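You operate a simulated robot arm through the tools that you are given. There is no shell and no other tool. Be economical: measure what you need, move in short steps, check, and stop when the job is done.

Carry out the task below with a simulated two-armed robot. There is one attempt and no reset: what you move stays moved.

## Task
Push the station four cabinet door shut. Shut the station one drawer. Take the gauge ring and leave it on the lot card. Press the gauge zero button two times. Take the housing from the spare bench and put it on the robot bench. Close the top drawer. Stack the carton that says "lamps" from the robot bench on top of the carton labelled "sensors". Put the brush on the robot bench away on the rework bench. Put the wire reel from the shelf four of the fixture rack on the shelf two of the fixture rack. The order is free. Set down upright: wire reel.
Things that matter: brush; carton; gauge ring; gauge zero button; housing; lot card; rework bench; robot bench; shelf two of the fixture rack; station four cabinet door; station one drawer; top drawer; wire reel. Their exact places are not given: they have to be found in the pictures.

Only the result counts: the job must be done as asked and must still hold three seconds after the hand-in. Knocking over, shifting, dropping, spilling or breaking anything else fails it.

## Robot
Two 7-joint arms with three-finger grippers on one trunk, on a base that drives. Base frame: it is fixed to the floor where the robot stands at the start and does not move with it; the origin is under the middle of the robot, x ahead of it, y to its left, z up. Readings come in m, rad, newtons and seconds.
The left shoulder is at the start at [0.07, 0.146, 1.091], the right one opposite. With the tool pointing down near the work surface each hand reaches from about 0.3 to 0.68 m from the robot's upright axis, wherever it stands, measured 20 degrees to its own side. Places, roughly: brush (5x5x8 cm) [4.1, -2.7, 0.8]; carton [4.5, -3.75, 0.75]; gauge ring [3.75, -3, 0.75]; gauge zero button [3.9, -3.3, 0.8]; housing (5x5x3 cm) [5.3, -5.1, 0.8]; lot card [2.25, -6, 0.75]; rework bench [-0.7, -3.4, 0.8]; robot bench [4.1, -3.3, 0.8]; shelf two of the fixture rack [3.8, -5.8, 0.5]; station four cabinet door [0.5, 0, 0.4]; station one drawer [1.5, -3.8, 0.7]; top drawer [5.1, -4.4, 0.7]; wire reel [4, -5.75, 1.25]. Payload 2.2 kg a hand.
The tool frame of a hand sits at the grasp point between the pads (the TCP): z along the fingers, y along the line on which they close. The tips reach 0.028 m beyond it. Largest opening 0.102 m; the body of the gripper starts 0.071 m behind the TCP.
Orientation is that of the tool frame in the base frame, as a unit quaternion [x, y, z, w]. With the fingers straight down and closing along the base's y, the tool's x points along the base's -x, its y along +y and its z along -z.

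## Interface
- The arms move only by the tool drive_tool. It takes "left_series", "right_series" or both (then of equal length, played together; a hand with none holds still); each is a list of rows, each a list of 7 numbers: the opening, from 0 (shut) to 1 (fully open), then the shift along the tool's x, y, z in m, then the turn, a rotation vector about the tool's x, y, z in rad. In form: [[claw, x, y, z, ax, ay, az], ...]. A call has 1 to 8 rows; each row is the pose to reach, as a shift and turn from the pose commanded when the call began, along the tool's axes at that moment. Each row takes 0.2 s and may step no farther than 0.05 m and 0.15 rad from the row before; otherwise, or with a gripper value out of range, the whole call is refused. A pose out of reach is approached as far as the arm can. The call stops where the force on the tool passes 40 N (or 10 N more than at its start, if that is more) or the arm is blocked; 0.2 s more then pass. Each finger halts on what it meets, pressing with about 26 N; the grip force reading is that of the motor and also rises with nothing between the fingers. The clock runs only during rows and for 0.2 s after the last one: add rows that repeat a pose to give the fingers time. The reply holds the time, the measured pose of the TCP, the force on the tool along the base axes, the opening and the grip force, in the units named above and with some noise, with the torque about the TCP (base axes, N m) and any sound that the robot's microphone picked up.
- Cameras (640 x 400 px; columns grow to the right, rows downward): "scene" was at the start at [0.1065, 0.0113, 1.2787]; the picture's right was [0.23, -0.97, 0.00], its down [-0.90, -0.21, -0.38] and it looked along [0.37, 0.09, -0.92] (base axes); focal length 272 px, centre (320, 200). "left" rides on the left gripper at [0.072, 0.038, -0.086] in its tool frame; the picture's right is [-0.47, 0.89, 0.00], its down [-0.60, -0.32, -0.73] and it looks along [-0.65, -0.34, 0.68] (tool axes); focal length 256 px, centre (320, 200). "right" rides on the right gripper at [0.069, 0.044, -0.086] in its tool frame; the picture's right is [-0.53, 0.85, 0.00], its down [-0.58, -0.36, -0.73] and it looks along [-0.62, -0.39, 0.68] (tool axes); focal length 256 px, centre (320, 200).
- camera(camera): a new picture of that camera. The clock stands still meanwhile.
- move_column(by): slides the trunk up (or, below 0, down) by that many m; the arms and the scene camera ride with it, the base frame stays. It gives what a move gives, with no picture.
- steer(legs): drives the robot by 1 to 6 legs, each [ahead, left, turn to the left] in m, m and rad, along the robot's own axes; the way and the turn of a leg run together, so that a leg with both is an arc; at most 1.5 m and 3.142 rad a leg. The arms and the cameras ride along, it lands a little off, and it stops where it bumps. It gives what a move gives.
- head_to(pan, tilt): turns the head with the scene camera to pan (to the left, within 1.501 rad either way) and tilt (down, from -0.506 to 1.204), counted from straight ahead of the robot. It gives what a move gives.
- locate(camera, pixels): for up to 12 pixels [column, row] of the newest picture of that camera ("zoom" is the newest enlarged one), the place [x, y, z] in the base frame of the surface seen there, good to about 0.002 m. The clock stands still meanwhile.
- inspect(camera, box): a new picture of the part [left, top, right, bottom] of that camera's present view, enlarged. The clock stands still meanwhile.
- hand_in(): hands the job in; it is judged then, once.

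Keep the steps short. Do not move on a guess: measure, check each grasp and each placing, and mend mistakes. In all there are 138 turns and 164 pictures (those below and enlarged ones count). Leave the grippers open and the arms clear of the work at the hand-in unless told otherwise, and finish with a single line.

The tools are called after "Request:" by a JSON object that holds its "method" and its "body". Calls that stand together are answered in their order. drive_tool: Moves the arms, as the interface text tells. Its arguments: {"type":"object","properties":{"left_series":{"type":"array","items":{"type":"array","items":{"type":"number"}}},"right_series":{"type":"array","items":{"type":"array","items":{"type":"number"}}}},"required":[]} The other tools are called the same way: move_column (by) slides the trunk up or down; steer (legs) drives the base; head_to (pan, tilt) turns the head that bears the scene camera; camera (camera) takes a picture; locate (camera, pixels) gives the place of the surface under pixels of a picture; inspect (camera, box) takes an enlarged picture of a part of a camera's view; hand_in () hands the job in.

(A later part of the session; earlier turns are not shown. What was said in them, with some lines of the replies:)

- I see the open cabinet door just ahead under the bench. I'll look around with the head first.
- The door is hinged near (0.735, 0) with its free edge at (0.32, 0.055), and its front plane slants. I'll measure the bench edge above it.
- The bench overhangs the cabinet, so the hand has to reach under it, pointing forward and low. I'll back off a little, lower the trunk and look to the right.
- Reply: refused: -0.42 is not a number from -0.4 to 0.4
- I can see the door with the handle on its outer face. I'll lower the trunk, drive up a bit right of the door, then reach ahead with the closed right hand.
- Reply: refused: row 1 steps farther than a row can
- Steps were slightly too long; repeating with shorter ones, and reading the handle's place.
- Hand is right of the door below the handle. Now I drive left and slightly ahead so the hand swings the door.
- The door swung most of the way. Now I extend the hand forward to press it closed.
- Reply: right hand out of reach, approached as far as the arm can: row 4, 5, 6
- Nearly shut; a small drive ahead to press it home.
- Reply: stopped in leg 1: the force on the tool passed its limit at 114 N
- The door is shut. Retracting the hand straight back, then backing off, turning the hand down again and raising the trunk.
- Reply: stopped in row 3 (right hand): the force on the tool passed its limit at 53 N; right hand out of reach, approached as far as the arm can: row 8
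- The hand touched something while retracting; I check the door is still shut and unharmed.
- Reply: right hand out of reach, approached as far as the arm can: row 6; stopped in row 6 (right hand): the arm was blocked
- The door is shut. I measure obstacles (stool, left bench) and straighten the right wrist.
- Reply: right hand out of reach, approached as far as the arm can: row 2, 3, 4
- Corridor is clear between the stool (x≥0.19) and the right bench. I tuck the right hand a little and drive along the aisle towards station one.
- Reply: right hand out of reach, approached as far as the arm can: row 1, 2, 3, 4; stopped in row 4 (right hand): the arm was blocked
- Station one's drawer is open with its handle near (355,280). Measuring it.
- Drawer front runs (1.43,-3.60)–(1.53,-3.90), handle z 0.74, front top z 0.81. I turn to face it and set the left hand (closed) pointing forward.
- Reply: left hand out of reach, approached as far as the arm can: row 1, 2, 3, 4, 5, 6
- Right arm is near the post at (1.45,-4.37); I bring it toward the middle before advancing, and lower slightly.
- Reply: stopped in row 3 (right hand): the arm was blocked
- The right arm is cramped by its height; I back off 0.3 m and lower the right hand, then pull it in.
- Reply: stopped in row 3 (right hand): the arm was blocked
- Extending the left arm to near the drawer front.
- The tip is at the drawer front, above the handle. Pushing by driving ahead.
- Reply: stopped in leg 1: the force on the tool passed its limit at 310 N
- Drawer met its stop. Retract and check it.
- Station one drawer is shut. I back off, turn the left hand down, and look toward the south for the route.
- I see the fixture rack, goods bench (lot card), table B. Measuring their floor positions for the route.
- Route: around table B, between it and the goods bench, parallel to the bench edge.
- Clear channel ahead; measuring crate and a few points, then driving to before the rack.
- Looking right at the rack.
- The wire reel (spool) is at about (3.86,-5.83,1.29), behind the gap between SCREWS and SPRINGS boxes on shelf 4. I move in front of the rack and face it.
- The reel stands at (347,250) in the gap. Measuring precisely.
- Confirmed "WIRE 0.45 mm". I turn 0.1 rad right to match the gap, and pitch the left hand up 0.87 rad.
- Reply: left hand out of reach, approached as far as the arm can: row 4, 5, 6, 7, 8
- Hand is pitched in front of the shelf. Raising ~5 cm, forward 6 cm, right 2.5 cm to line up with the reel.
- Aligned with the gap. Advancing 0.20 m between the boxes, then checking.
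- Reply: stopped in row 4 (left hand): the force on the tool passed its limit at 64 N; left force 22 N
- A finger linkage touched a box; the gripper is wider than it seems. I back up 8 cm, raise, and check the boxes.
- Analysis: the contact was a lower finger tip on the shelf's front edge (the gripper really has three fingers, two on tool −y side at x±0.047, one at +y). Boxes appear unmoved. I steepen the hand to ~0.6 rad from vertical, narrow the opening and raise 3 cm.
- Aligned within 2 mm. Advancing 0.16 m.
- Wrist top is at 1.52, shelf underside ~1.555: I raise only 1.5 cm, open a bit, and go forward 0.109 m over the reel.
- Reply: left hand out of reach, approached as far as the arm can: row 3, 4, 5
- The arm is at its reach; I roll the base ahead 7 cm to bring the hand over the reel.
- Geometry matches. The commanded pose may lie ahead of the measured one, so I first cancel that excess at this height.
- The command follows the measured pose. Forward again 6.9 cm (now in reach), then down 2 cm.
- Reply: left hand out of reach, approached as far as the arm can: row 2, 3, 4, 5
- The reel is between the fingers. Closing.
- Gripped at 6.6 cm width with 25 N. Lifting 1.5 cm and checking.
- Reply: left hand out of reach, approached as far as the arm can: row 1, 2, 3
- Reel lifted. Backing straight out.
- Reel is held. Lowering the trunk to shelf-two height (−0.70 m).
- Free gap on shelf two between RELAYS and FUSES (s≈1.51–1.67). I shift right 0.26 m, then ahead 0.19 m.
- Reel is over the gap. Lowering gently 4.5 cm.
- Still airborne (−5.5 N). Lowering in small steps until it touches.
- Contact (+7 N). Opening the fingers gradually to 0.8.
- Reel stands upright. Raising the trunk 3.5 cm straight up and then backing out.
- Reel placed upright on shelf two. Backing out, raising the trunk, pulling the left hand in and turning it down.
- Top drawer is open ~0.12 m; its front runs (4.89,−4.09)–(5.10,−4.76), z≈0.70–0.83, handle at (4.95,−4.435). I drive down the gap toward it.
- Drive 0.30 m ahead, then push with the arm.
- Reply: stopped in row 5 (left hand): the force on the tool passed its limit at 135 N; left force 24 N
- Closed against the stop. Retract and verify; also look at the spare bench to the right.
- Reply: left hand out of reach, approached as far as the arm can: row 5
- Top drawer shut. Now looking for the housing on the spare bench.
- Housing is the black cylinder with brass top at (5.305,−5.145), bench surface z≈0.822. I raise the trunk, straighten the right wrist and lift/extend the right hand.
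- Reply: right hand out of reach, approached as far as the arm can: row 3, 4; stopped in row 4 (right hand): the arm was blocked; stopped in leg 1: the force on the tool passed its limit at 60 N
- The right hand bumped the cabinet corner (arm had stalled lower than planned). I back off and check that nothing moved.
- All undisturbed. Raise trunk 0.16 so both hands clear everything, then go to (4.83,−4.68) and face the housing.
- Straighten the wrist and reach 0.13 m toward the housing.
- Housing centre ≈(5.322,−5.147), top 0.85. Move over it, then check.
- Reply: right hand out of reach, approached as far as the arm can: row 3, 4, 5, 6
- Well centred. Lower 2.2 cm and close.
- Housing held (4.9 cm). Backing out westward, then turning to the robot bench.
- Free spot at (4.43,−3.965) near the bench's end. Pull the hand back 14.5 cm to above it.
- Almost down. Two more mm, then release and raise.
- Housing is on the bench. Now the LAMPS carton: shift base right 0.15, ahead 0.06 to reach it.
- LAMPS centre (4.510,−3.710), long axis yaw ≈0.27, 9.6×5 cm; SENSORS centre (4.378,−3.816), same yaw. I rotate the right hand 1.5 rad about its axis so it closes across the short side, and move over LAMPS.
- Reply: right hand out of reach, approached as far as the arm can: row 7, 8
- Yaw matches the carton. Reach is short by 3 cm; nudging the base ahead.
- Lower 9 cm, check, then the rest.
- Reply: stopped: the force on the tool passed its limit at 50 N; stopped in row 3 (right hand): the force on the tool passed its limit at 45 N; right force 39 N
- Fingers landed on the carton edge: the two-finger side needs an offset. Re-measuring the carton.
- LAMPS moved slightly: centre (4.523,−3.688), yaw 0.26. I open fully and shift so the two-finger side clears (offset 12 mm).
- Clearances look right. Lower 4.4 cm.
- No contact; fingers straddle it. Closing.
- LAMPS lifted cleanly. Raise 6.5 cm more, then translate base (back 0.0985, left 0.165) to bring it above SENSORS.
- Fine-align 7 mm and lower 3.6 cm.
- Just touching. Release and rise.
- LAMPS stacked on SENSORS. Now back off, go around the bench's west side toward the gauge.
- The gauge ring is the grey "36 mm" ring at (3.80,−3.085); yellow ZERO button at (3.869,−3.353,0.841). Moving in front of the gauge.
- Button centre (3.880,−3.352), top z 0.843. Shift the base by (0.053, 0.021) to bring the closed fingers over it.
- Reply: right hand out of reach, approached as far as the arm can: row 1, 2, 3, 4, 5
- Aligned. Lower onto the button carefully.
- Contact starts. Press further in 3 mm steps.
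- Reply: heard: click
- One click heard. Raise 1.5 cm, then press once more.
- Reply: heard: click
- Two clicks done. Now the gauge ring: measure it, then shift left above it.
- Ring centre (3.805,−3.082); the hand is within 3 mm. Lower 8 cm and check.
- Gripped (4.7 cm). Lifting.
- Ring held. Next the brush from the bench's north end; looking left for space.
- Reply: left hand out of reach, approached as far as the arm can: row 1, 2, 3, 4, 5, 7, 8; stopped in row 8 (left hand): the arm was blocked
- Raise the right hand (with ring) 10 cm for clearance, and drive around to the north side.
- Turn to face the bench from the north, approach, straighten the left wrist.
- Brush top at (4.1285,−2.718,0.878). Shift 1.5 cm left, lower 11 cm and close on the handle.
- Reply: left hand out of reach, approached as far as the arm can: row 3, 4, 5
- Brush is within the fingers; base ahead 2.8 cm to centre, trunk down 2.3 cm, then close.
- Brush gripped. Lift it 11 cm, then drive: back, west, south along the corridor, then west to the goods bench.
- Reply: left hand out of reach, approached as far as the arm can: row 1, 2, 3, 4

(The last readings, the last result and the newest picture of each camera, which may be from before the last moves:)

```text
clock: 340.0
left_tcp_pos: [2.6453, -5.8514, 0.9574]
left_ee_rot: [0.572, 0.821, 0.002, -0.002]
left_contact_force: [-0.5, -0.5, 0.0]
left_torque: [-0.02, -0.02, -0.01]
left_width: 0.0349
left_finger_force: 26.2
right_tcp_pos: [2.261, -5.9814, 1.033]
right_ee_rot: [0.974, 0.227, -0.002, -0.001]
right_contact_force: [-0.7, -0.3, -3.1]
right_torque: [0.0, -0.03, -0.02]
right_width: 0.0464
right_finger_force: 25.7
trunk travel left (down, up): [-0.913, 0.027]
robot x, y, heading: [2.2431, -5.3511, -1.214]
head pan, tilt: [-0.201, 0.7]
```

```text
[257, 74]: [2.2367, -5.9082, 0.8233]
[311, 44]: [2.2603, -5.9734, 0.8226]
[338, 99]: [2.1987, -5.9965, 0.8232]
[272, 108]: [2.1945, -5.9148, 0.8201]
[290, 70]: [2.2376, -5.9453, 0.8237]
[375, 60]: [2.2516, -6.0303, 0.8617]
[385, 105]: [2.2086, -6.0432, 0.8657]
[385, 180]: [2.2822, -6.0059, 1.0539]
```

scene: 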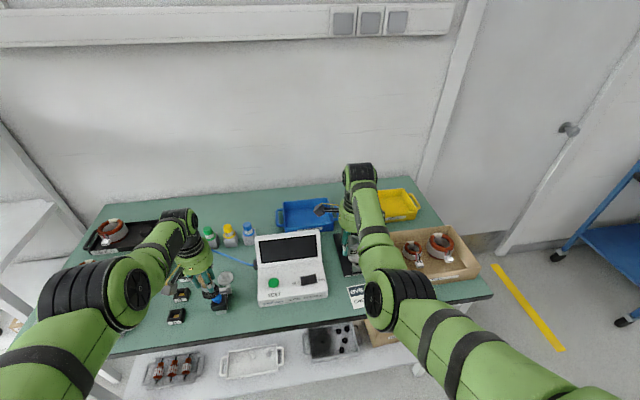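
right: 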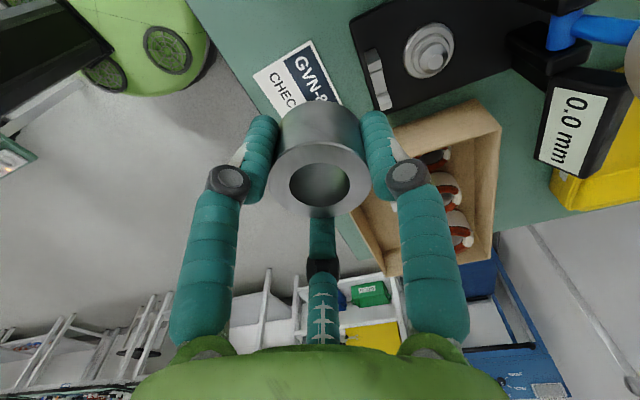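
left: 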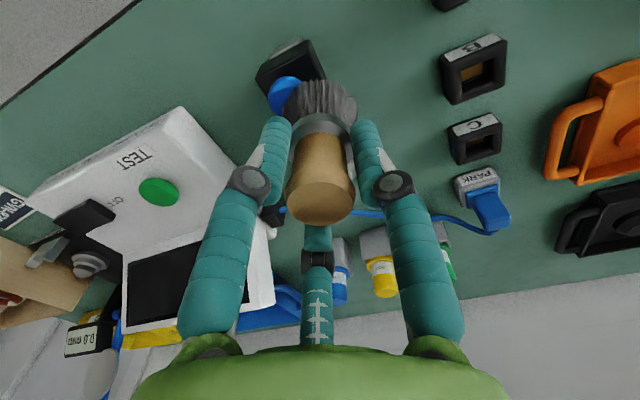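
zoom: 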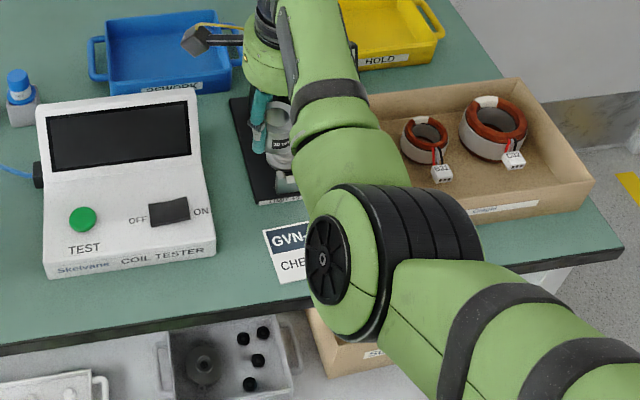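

Lot card (GVN…) spans about (2.237,−5.908),(2.260,−5.973),(2.199,−5.997); centre ≈(2.215,−5.950), z 0.8235. Move the ring over it and lower 12 cm.

Request:
{"method": "drive_tool", "body": {"right_series": [[0.15, -0.013, -0.026, 0, 0, 0, 0], [0.15, -0.026, -0.0523, 0.01, 0, 0, 0], [0.15, -0.026, -0.0523, 0.05, 0, 0, 0], [0.15, -0.026, -0.0523, 0.09, 0, 0, 0], [0.15, -0.026, -0.0523, 0.13, 0, 0, 0], [0.15, -0.026, -0.0523, 0.13, 0, 0, 0]]}}

Request:
{"method": "camera", "body": {"camera": "right"}}

Request:
{"method": "locate", "body": {"camera": "right", "pixels": [[250, 100], [270, 60], [320, 60], [380, 100], [400, 90], [240, 130]]}}

```text
clock: 341.4
left_tcp_pos: [2.6463, -5.8509, 0.9559]
left_ee_rot: [0.571, 0.821, 0.002, -0.002]
left_contact_force: [-0.5, -0.8, 0.0]
left_torque: [-0.01, 0.02, -0.02]
left_width: 0.0344
left_finger_force: 26.0
right_tcp_pos: [2.2151, -5.9474, 0.9021]
right_ee_rot: [0.974, 0.227, -0.002, -0.002]
right_contact_force: [-0.1, -0.2, -2.4]
right_torque: [0.05, -0.02, 0.0]
right_width: 0.0467
right_finger_force: 25.8
trunk travel left (down, up): [-0.913, 0.027]
robot x, y, heading: [2.2403, -5.3474, -1.214]
head pan, tilt: [-0.201, 0.7]
```

```text
39 pictures are left
```

right: 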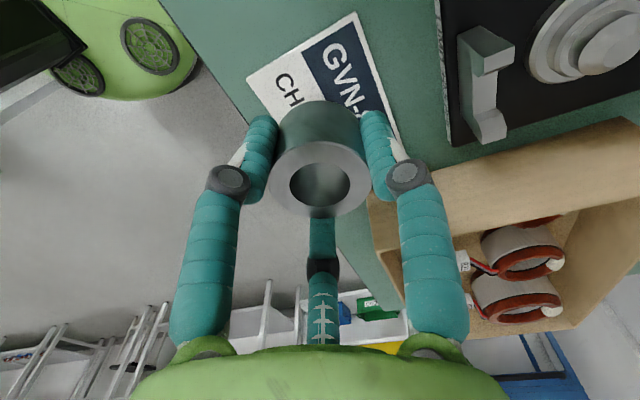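

```text
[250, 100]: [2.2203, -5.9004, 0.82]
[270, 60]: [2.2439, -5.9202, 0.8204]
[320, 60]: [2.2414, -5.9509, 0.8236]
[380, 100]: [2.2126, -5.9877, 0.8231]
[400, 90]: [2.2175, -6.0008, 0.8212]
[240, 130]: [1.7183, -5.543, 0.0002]
```

Request:
{"method": "locate", "body": {"camera": "right", "pixels": [[354, 16], [394, 126], [398, 136], [400, 145], [250, 79], [264, 112], [385, 205]]}}

Request:
{"method": "inspect", "body": {"camera": "scene", "box": [320, 220, 420, 330]}}

```text
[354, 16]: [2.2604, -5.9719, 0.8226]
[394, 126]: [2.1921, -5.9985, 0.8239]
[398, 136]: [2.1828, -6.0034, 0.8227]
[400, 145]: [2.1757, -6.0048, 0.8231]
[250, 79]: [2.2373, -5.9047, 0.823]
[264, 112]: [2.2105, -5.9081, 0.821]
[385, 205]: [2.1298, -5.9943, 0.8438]
```

```text
3.64 times, centred on (370, 275) of scene
```

zoom: 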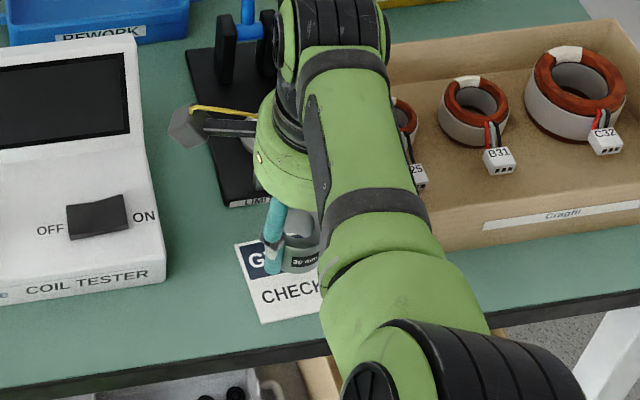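

Card is ~7×10 cm, centre ≈(2.203,−5.956). Shift 1 cm and lower to touch.

Request:
{"method": "drive_tool", "body": {"right_series": [[0.15, -0.0106, 0.001, 0.01, 0, 0, 0], [0.15, -0.0106, 0.001, 0.03, 0, 0, 0], [0.15, -0.0106, 0.001, 0.041, 0, 0, 0], [0.15, -0.0106, 0.001, 0.0445, 0, 0, 0], [0.15, -0.0106, 0.001, 0.0445, 0, 0, 0]]}}

Request:
{"method": "camera", "body": {"camera": "right"}}

```text
clock: 342.6
left_tcp_pos: [2.6442, -5.8517, 0.9563]
left_ee_rot: [0.571, 0.821, 0.001, -0.003]
left_contact_force: [-0.8, 0.5, -0.4]
left_torque: [-0.02, 0.02, 0.02]
left_width: 0.0347
left_finger_force: 25.7
right_tcp_pos: [2.2052, -5.9528, 0.8576]
right_ee_rot: [0.974, 0.226, -0.003, -0.002]
right_contact_force: [0.1, 1.0, -3.2]
right_torque: [0.01, 0.0, -0.02]
right_width: 0.0469
right_finger_force: 26.1
trunk travel left (down, up): [-0.913, 0.027]
robot x, y, heading: [2.241, -5.3509, -1.213]
head pan, tilt: [-0.201, 0.7]
```

```text
37 pictures are left
```

right: 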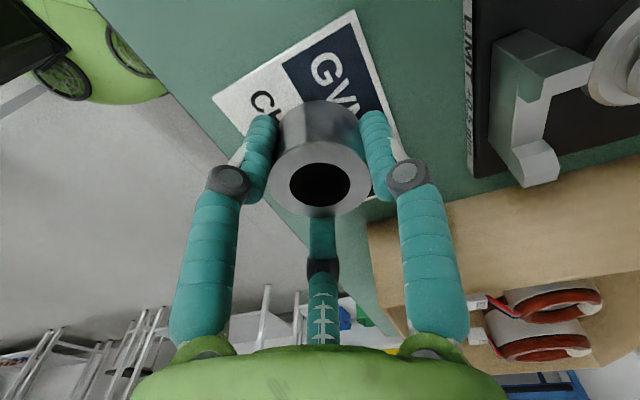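

Not yet touching; lower 2 mm, release gently and rise.

Request:
{"method": "drive_tool", "body": {"right_series": [[0.15, 0, 0, 0.002, 0, 0, 0], [0.48, 0, 0, 0.002, 0, 0, 0], [0.55, 0, 0, 0.002, 0, 0, 0], [0.62, 0, 0, 0.002, 0, 0, 0], [0.66, 0, 0, 0.002, 0, 0, 0], [0.66, 0, 0, -0.03, 0, 0, 0], [0.66, 0, 0, -0.07, 0, 0, 0], [0.66, 0, 0, -0.11, 0, 0, 0]]}}

Request:
{"method": "camera", "body": {"camera": "right"}}

```text
clock: 344.4
left_tcp_pos: [2.6455, -5.8503, 0.9577]
left_ee_rot: [0.57, 0.822, 0.001, -0.003]
left_contact_force: [0.0, 0.5, -0.5]
left_torque: [0.01, -0.01, 0.01]
left_width: 0.0349
left_finger_force: 25.9
right_tcp_pos: [2.2074, -5.9488, 0.9672]
right_ee_rot: [0.974, 0.227, -0.002, -0.001]
right_contact_force: [-0.1, 0.6, 0.1]
right_torque: [-0.02, 0.01, 0.0]
right_width: 0.0674
right_finger_force: 0.1
trunk travel left (down, up): [-0.913, 0.027]
robot x, y, heading: [2.2426, -5.3491, -1.219]
head pan, tilt: [-0.201, 0.7]
```

```text
36 pictures are left
```

right: 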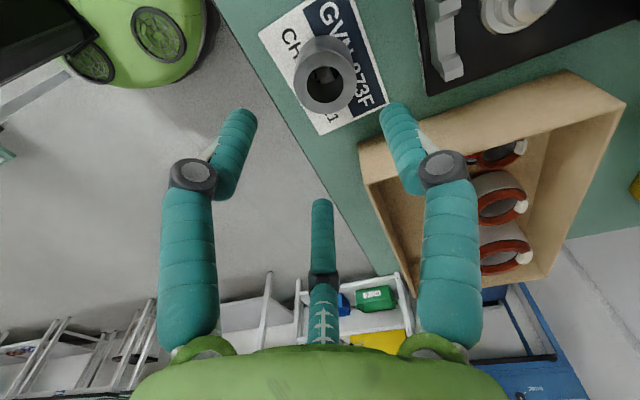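

Ring rests on the lot card. Now to the rework bench with the brush: back a little, west, turn to face it, north along it.

Request:
{"method": "steer", "body": {"legs": [[-0.16, 0, 0], [0, -0.97, 0], [0, 0, -1.6], [0, -1.45, 0], [0, -0.7, 0]]}}

Request:
{"method": "head_to", "body": {"pan": 0.0, "tilt": 0.5}}

Request:
{"method": "camera", "body": {"camera": "scene"}}

Request:
{"method": "locate", "body": {"camera": "scene", "pixels": [[320, 200], [320, 240], [320, 280], [200, 220], [440, 220], [100, 230], [540, 230], [250, 250], [400, 250], [320, 320]]}}

```text
clock: 364.6
left_tcp_pos: [0.066, -3.9384, 0.956]
left_ee_rot: [0.983, 0.183, 0.002, -0.002]
left_contact_force: [-0.3, -0.1, -0.2]
left_torque: [0.01, 0.01, -0.01]
left_width: 0.029
left_finger_force: 25.8
right_tcp_pos: [-0.0381, -3.5013, 0.9674]
right_ee_rot: [0.851, -0.524, -0.002, -0.002]
right_contact_force: [0.5, 0.4, -0.6]
right_torque: [0.0, 0.0, -0.03]
right_width: 0.0672
right_finger_force: 0.0
trunk travel left (down, up): [-0.913, 0.027]
robot x, y, heading: [0.5635, -3.529, -2.776]
head pan, tilt: [-0.201, 0.7]
```

```text
clock: 365.4
left_tcp_pos: [0.066, -3.938, 0.9573]
left_ee_rot: [0.983, 0.182, 0.002, 0.0]
left_contact_force: [-0.6, 0.2, 1.0]
left_torque: [0.0, 0.01, 0.0]
left_width: 0.0293
left_finger_force: 26.0
right_tcp_pos: [-0.0383, -3.5014, 0.9668]
right_ee_rot: [0.852, -0.524, -0.001, -0.002]
right_contact_force: [0.6, -0.5, -0.1]
right_torque: [0.01, -0.01, 0.01]
right_width: 0.0672
right_finger_force: 0.0
trunk travel left (down, up): [-0.913, 0.027]
robot x, y, heading: [0.5666, -3.5273, -2.777]
head pan, tilt: [0.0, 0.499]
```

```text
35 pictures are left
```

scene: 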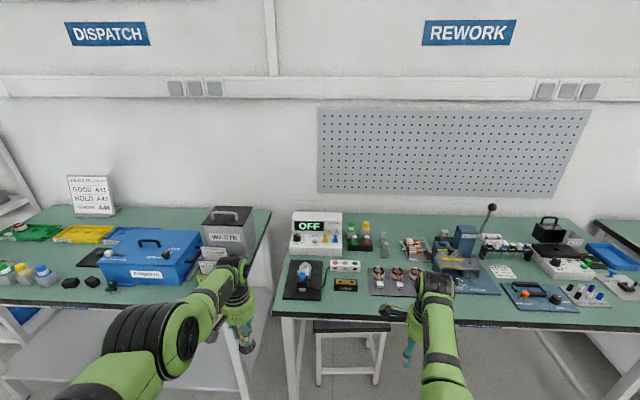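

```text
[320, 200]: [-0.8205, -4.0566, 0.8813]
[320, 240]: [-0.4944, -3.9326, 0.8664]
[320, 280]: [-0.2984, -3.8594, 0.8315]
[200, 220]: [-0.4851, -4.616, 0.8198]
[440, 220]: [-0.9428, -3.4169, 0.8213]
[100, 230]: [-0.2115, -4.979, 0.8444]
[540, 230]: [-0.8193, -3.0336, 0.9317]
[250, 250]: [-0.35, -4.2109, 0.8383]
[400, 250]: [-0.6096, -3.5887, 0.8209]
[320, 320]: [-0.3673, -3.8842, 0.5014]
```

Request:
{"method": "inspect", "body": {"camera": "scene", "box": [265, 190, 465, 330]}}

Request:
{"method": "camera", "body": {"camera": "left"}}

Request:
{"method": "locate", "body": {"camera": "zoom", "pixels": [[270, 240], [340, 340], [60, 180], [440, 130], [150, 330], [400, 240], [190, 215], [310, 330], [230, 360], [30, 350]]}}

```text
2.86 times, centred on (365, 260) of scene
```

zoom: 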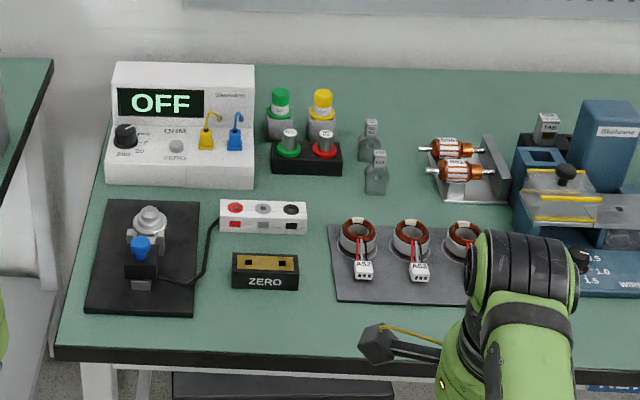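

```text
33 pictures are left
```

left: 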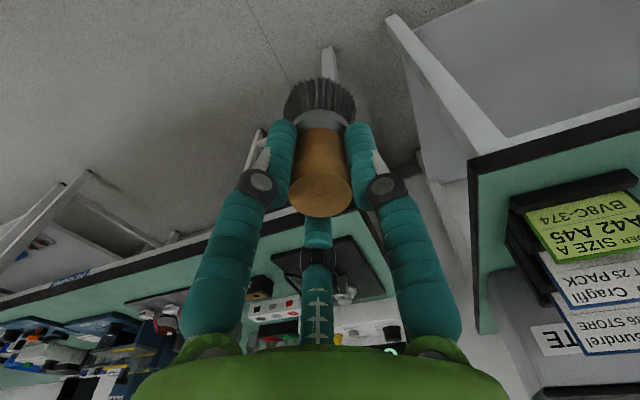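

```text
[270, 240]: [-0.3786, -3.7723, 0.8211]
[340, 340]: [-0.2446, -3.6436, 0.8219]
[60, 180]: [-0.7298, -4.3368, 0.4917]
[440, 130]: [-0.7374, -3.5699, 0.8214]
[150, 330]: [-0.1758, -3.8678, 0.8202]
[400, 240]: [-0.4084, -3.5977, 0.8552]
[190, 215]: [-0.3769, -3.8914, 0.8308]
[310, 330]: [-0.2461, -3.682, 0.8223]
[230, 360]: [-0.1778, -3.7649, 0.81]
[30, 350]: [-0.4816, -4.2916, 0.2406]
```

Brush still held. Free front strip on the rework bench at about (−0.255,−3.69). Raise the right hand 10 cm, move right 0.346 then ahead 0.21.

Request:
{"method": "drive_tool", "body": {"right_series": [[0.66, 0, 0, -0.03, 0, 0, 0], [0.66, 0, 0, -0.06, 0, 0, 0], [0.66, 0, 0, -0.1, 0, 0, 0]]}}

Request:
{"method": "steer", "body": {"legs": [[0, -0.346, 0], [0.211, 0, 0]]}}

Request:
{"method": "camera", "body": {"camera": "left"}}

Request:
{"method": "camera", "body": {"camera": "scene"}}

```text
clock: 366.1
left_tcp_pos: [0.0656, -3.9386, 0.9564]
left_ee_rot: [0.983, 0.181, 0.003, -0.002]
left_contact_force: [0.7, -0.3, -0.5]
left_torque: [0.03, 0.02, 0.03]
left_width: 0.0292
left_finger_force: 25.8
right_tcp_pos: [-0.0369, -3.5051, 1.0682]
right_ee_rot: [0.852, -0.523, -0.001, -0.002]
right_contact_force: [0.3, -0.1, -0.1]
right_torque: [-0.02, 0.02, 0.02]
right_width: 0.0671
right_finger_force: 0.2
trunk travel left (down, up): [-0.913, 0.027]
robot x, y, heading: [0.5654, -3.5283, -2.775]
head pan, tilt: [0.0, 0.499]
```

```text
clock: 369.6
left_tcp_pos: [-0.2505, -3.6901, 0.9582]
left_ee_rot: [0.984, 0.179, 0.0, 0.0]
left_contact_force: [0.7, 0.7, 0.0]
left_torque: [-0.03, 0.02, -0.01]
left_width: 0.0291
left_finger_force: 26.0
right_tcp_pos: [-0.3508, -3.2565, 1.0693]
right_ee_rot: [0.85, -0.526, -0.002, -0.001]
right_contact_force: [0.3, 0.8, -0.1]
right_torque: [0.02, 0.04, 0.0]
right_width: 0.0673
right_finger_force: 0.1
trunk travel left (down, up): [-0.913, 0.027]
robot x, y, heading: [0.2503, -3.2841, -2.784]
head pan, tilt: [0.0, 0.499]
```

```text
32 pictures are left
```

left: 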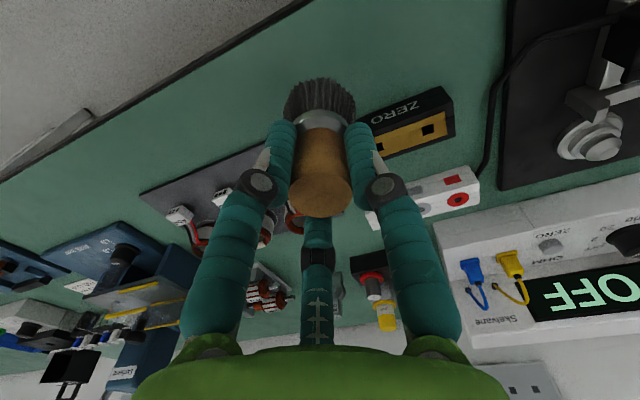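

```text
31 pictures are left
```

scene: 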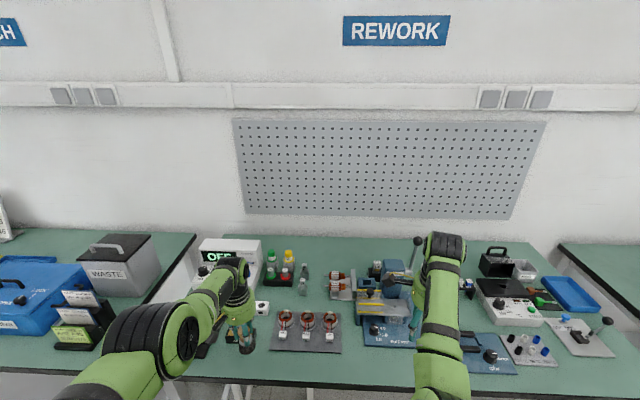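

Request:
{"method": "locate", "body": {"camera": "left", "pixels": [[262, 152], [362, 132], [285, 20], [300, 60], [240, 110], [350, 60], [375, 110]]}}

Request:
{"method": "drive_tool", "body": {"left_series": [[0.05, 0, 0, 0.03, 0, 0, 0], [0.05, 0, 0, 0.055, 0, 0, 0], [0.05, 0, 0, 0.055, 0, 0, 0]]}}

Request:
{"method": "inspect", "body": {"camera": "scene", "box": [180, 250, 340, 390]}}

```text
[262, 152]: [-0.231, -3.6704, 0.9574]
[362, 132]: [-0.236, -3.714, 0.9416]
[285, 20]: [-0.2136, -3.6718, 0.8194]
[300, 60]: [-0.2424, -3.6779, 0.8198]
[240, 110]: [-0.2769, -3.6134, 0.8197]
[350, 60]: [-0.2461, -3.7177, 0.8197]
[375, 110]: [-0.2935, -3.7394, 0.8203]
```

```text
clock: 370.4
left_tcp_pos: [-0.2378, -3.6876, 0.9171]
left_ee_rot: [0.984, 0.179, 0.003, -0.001]
left_contact_force: [0.0, -0.3, 0.2]
left_torque: [-0.01, 0.01, 0.02]
left_width: 0.0289
left_finger_force: 26.5
left hand out of reach, approached as far as the arm can: row 1, 2, 3
right_tcp_pos: [-0.3545, -3.2572, 1.0665]
right_ee_rot: [0.85, -0.526, 0.0, -0.003]
right_contact_force: [-0.3, -0.1, -0.6]
right_torque: [-0.01, -0.03, 0.03]
right_width: 0.0671
right_finger_force: 0.0
trunk travel left (down, up): [-0.913, 0.027]
robot x, y, heading: [0.2511, -3.2846, -2.78]
head pan, tilt: [0.0, 0.499]
```

```text
2.86 times, centred on (260, 320) of scene
```

zoom: 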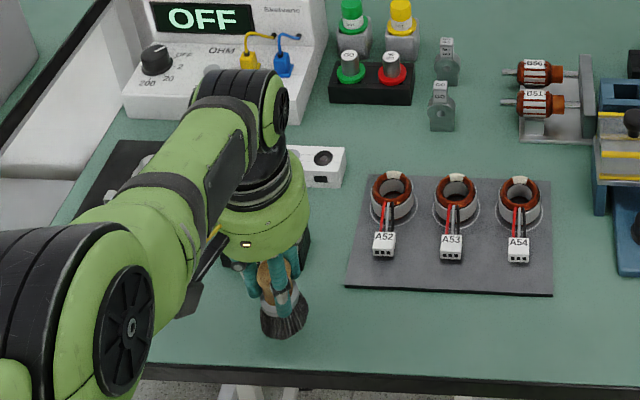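

Reach pulled it 1.3 cm toward the edge; nudge the base ahead 2 cm and lower with the trunk.

Request:
{"method": "steer", "body": {"legs": [[0.02, 0, 0]]}}

Request:
{"method": "move_column", "body": {"by": -0.03}}

Request:
{"method": "inspect", "body": {"camera": "scene", "box": [200, 270, 320, 390]}}

```text
clock: 371.2
left_tcp_pos: [-0.2535, -3.6916, 0.9192]
left_ee_rot: [0.984, 0.18, 0.002, 0.0]
left_contact_force: [1.2, -0.1, 0.2]
left_torque: [-0.01, 0.05, -0.02]
left_width: 0.029
left_finger_force: 26.3
right_tcp_pos: [-0.3674, -3.2613, 1.0697]
right_ee_rot: [0.85, -0.526, -0.003, -0.001]
right_contact_force: [0.9, 0.8, 0.3]
right_torque: [-0.03, 0.06, 0.01]
right_width: 0.0674
right_finger_force: 0.0
trunk travel left (down, up): [-0.913, 0.027]
robot x, y, heading: [0.2293, -3.2925, -2.779]
head pan, tilt: [0.0, 0.499]
```

```text
clock: 371.9
left_tcp_pos: [-0.2554, -3.6933, 0.888]
left_ee_rot: [0.984, 0.18, 0.002, 0.0]
left_contact_force: [1.6, 0.4, 4.1]
left_torque: [0.05, -0.15, 0.02]
left_width: 0.0288
left_finger_force: 25.6
right_tcp_pos: [-0.3703, -3.2636, 1.0386]
right_ee_rot: [0.85, -0.527, -0.001, -0.001]
right_contact_force: [-0.2, -0.7, 0.0]
right_torque: [0.03, 0.01, 0.01]
right_width: 0.0672
right_finger_force: 0.1
trunk travel left (down, up): [-0.883, 0.057]
robot x, y, heading: [0.2285, -3.2945, -2.783]
head pan, tilt: [0.0, 0.499]
```

```text
3.33 times, centred on (260, 330) of scene
```

zoom: 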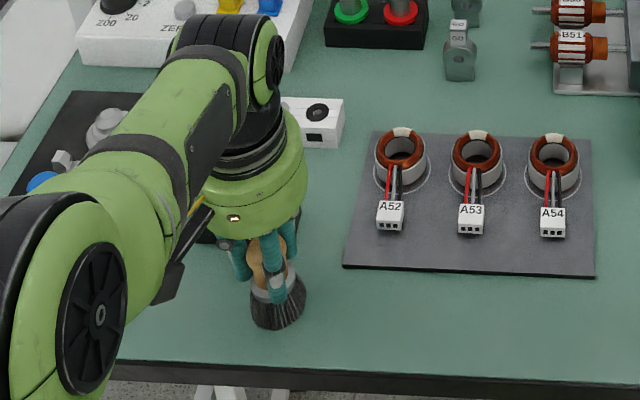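

Touching the bench. Release slowly and rise, then view.

Request:
{"method": "drive_tool", "body": {"left_series": [[0.32, 0, 0, 0, 0, 0, 0], [0.38, 0, 0, 0, 0, 0, 0], [0.46, 0, 0, 0, 0, 0, 0], [0.56, 0, 0, 0, 0, 0, 0], [0.64, 0, 0, 0, 0, 0, 0], [0.64, 0, 0, 0, 0, 0, 0]]}}

Request:
{"method": "move_column", "body": {"by": 0.055}}

Request:
{"method": "camera", "body": {"camera": "left"}}

```text
clock: 373.4
left_tcp_pos: [-0.2561, -3.6934, 0.8874]
left_ee_rot: [0.984, 0.18, 0.003, -0.001]
left_contact_force: [-0.2, 1.0, 0.5]
left_torque: [0.01, -0.02, -0.01]
left_width: 0.0652
left_finger_force: 0.1
right_tcp_pos: [-0.3726, -3.2628, 1.0377]
right_ee_rot: [0.85, -0.526, -0.001, -0.002]
right_contact_force: [-0.1, -0.6, 0.2]
right_torque: [0.03, -0.02, 0.03]
right_width: 0.0673
right_finger_force: 0.0
trunk travel left (down, up): [-0.883, 0.057]
robot x, y, heading: [0.2337, -3.2897, -2.785]
head pan, tilt: [0.0, 0.499]
```

```text
clock: 374.3
left_tcp_pos: [-0.2568, -3.6957, 0.943]
left_ee_rot: [0.984, 0.18, 0.003, -0.001]
left_contact_force: [0.5, 1.0, -0.9]
left_torque: [0.01, -0.01, 0.01]
left_width: 0.0653
left_finger_force: 0.1
right_tcp_pos: [-0.3714, -3.2632, 1.0926]
right_ee_rot: [0.85, -0.526, 0.0, -0.002]
right_contact_force: [0.4, 0.3, -0.5]
right_torque: [0.01, -0.02, 0.01]
right_width: 0.0673
right_finger_force: 0.1
trunk travel left (down, up): [-0.938, 0.002]
robot x, y, heading: [0.233, -3.2928, -2.776]
head pan, tilt: [0.0, 0.499]
```

```text
28 pictures are left
```

left: 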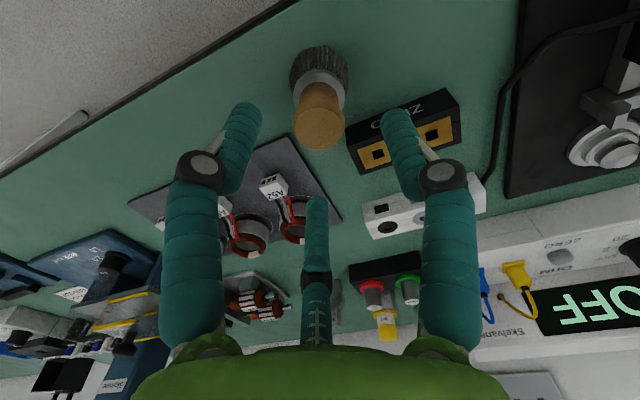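

Brush stands upright and free. Open both grippers fully and back away, then a last look.

Request:
{"method": "drive_tool", "body": {"left_series": [[0.8, 0, 0, -0.005, 0, 0, 0], [1, 0, 0, -0.01, 0, 0, 0], [1, 0, 0, -0.01, 0, 0, 0]], "right_series": [[0.8, 0, 0, 0, 0, 0, 0], [1, 0, 0, 0, 0, 0, 0], [1, 0, 0, 0, 0, 0, 0]]}}

Request:
{"method": "steer", "body": {"legs": [[-0.35, 0, 0]]}}

Request:
{"method": "camera", "body": {"camera": "scene"}}

```text
clock: 375.1
left_tcp_pos: [-0.2585, -3.6942, 0.9516]
left_ee_rot: [0.984, 0.18, 0.003, -0.001]
left_contact_force: [-0.6, -0.3, 0.5]
left_torque: [0.01, -0.02, 0.0]
left_width: 0.102
left_finger_force: 0.0
right_tcp_pos: [-0.3713, -3.2641, 1.0929]
right_ee_rot: [0.851, -0.526, -0.001, -0.003]
right_contact_force: [-0.1, -0.2, 0.0]
right_torque: [0.01, -0.02, -0.01]
right_width: 0.1017
right_finger_force: 0.1
trunk travel left (down, up): [-0.938, 0.002]
robot x, y, heading: [0.2331, -3.2897, -2.783]
head pan, tilt: [0.0, 0.499]
```

```text
clock: 377.4
left_tcp_pos: [0.0618, -3.5767, 0.9505]
left_ee_rot: [0.983, 0.184, 0.005, -0.001]
left_contact_force: [0.1, -0.7, -0.2]
left_torque: [-0.01, -0.06, 0.01]
left_width: 0.1021
left_finger_force: 0.0
right_tcp_pos: [-0.0532, -3.1475, 1.0923]
right_ee_rot: [0.852, -0.523, 0.0, -0.003]
right_contact_force: [-0.3, 0.5, 0.0]
right_torque: [0.0, -0.01, -0.02]
right_width: 0.1019
right_finger_force: 0.1
trunk travel left (down, up): [-0.938, 0.002]
robot x, y, heading: [0.5527, -3.1696, -2.776]
head pan, tilt: [0.0, 0.499]
```

```text
27 pictures are left
```

scene: 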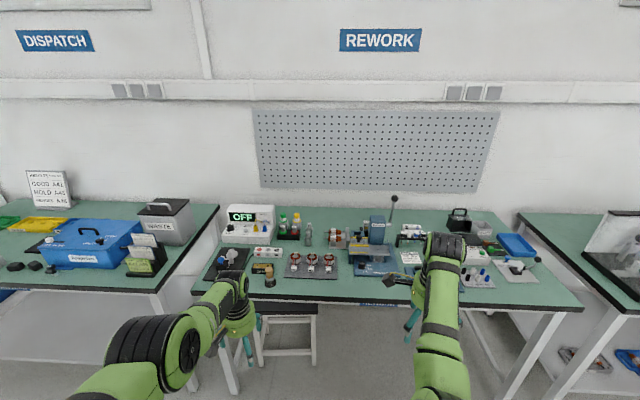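

The brush stands on the rework bench, both grippers are open, and the arms are clear of the work. All nine parts of the job are done, so I'm handing in.

Request:
{"method": "hand_in", "body": {}}

```text
The job is handed in.
```

I finished all nine tasks and handed the job in; along the way the SPRINGS/shelf-four edge and the corner of the top-drawer cabinet were bumped, but I saw nothing else shifted.
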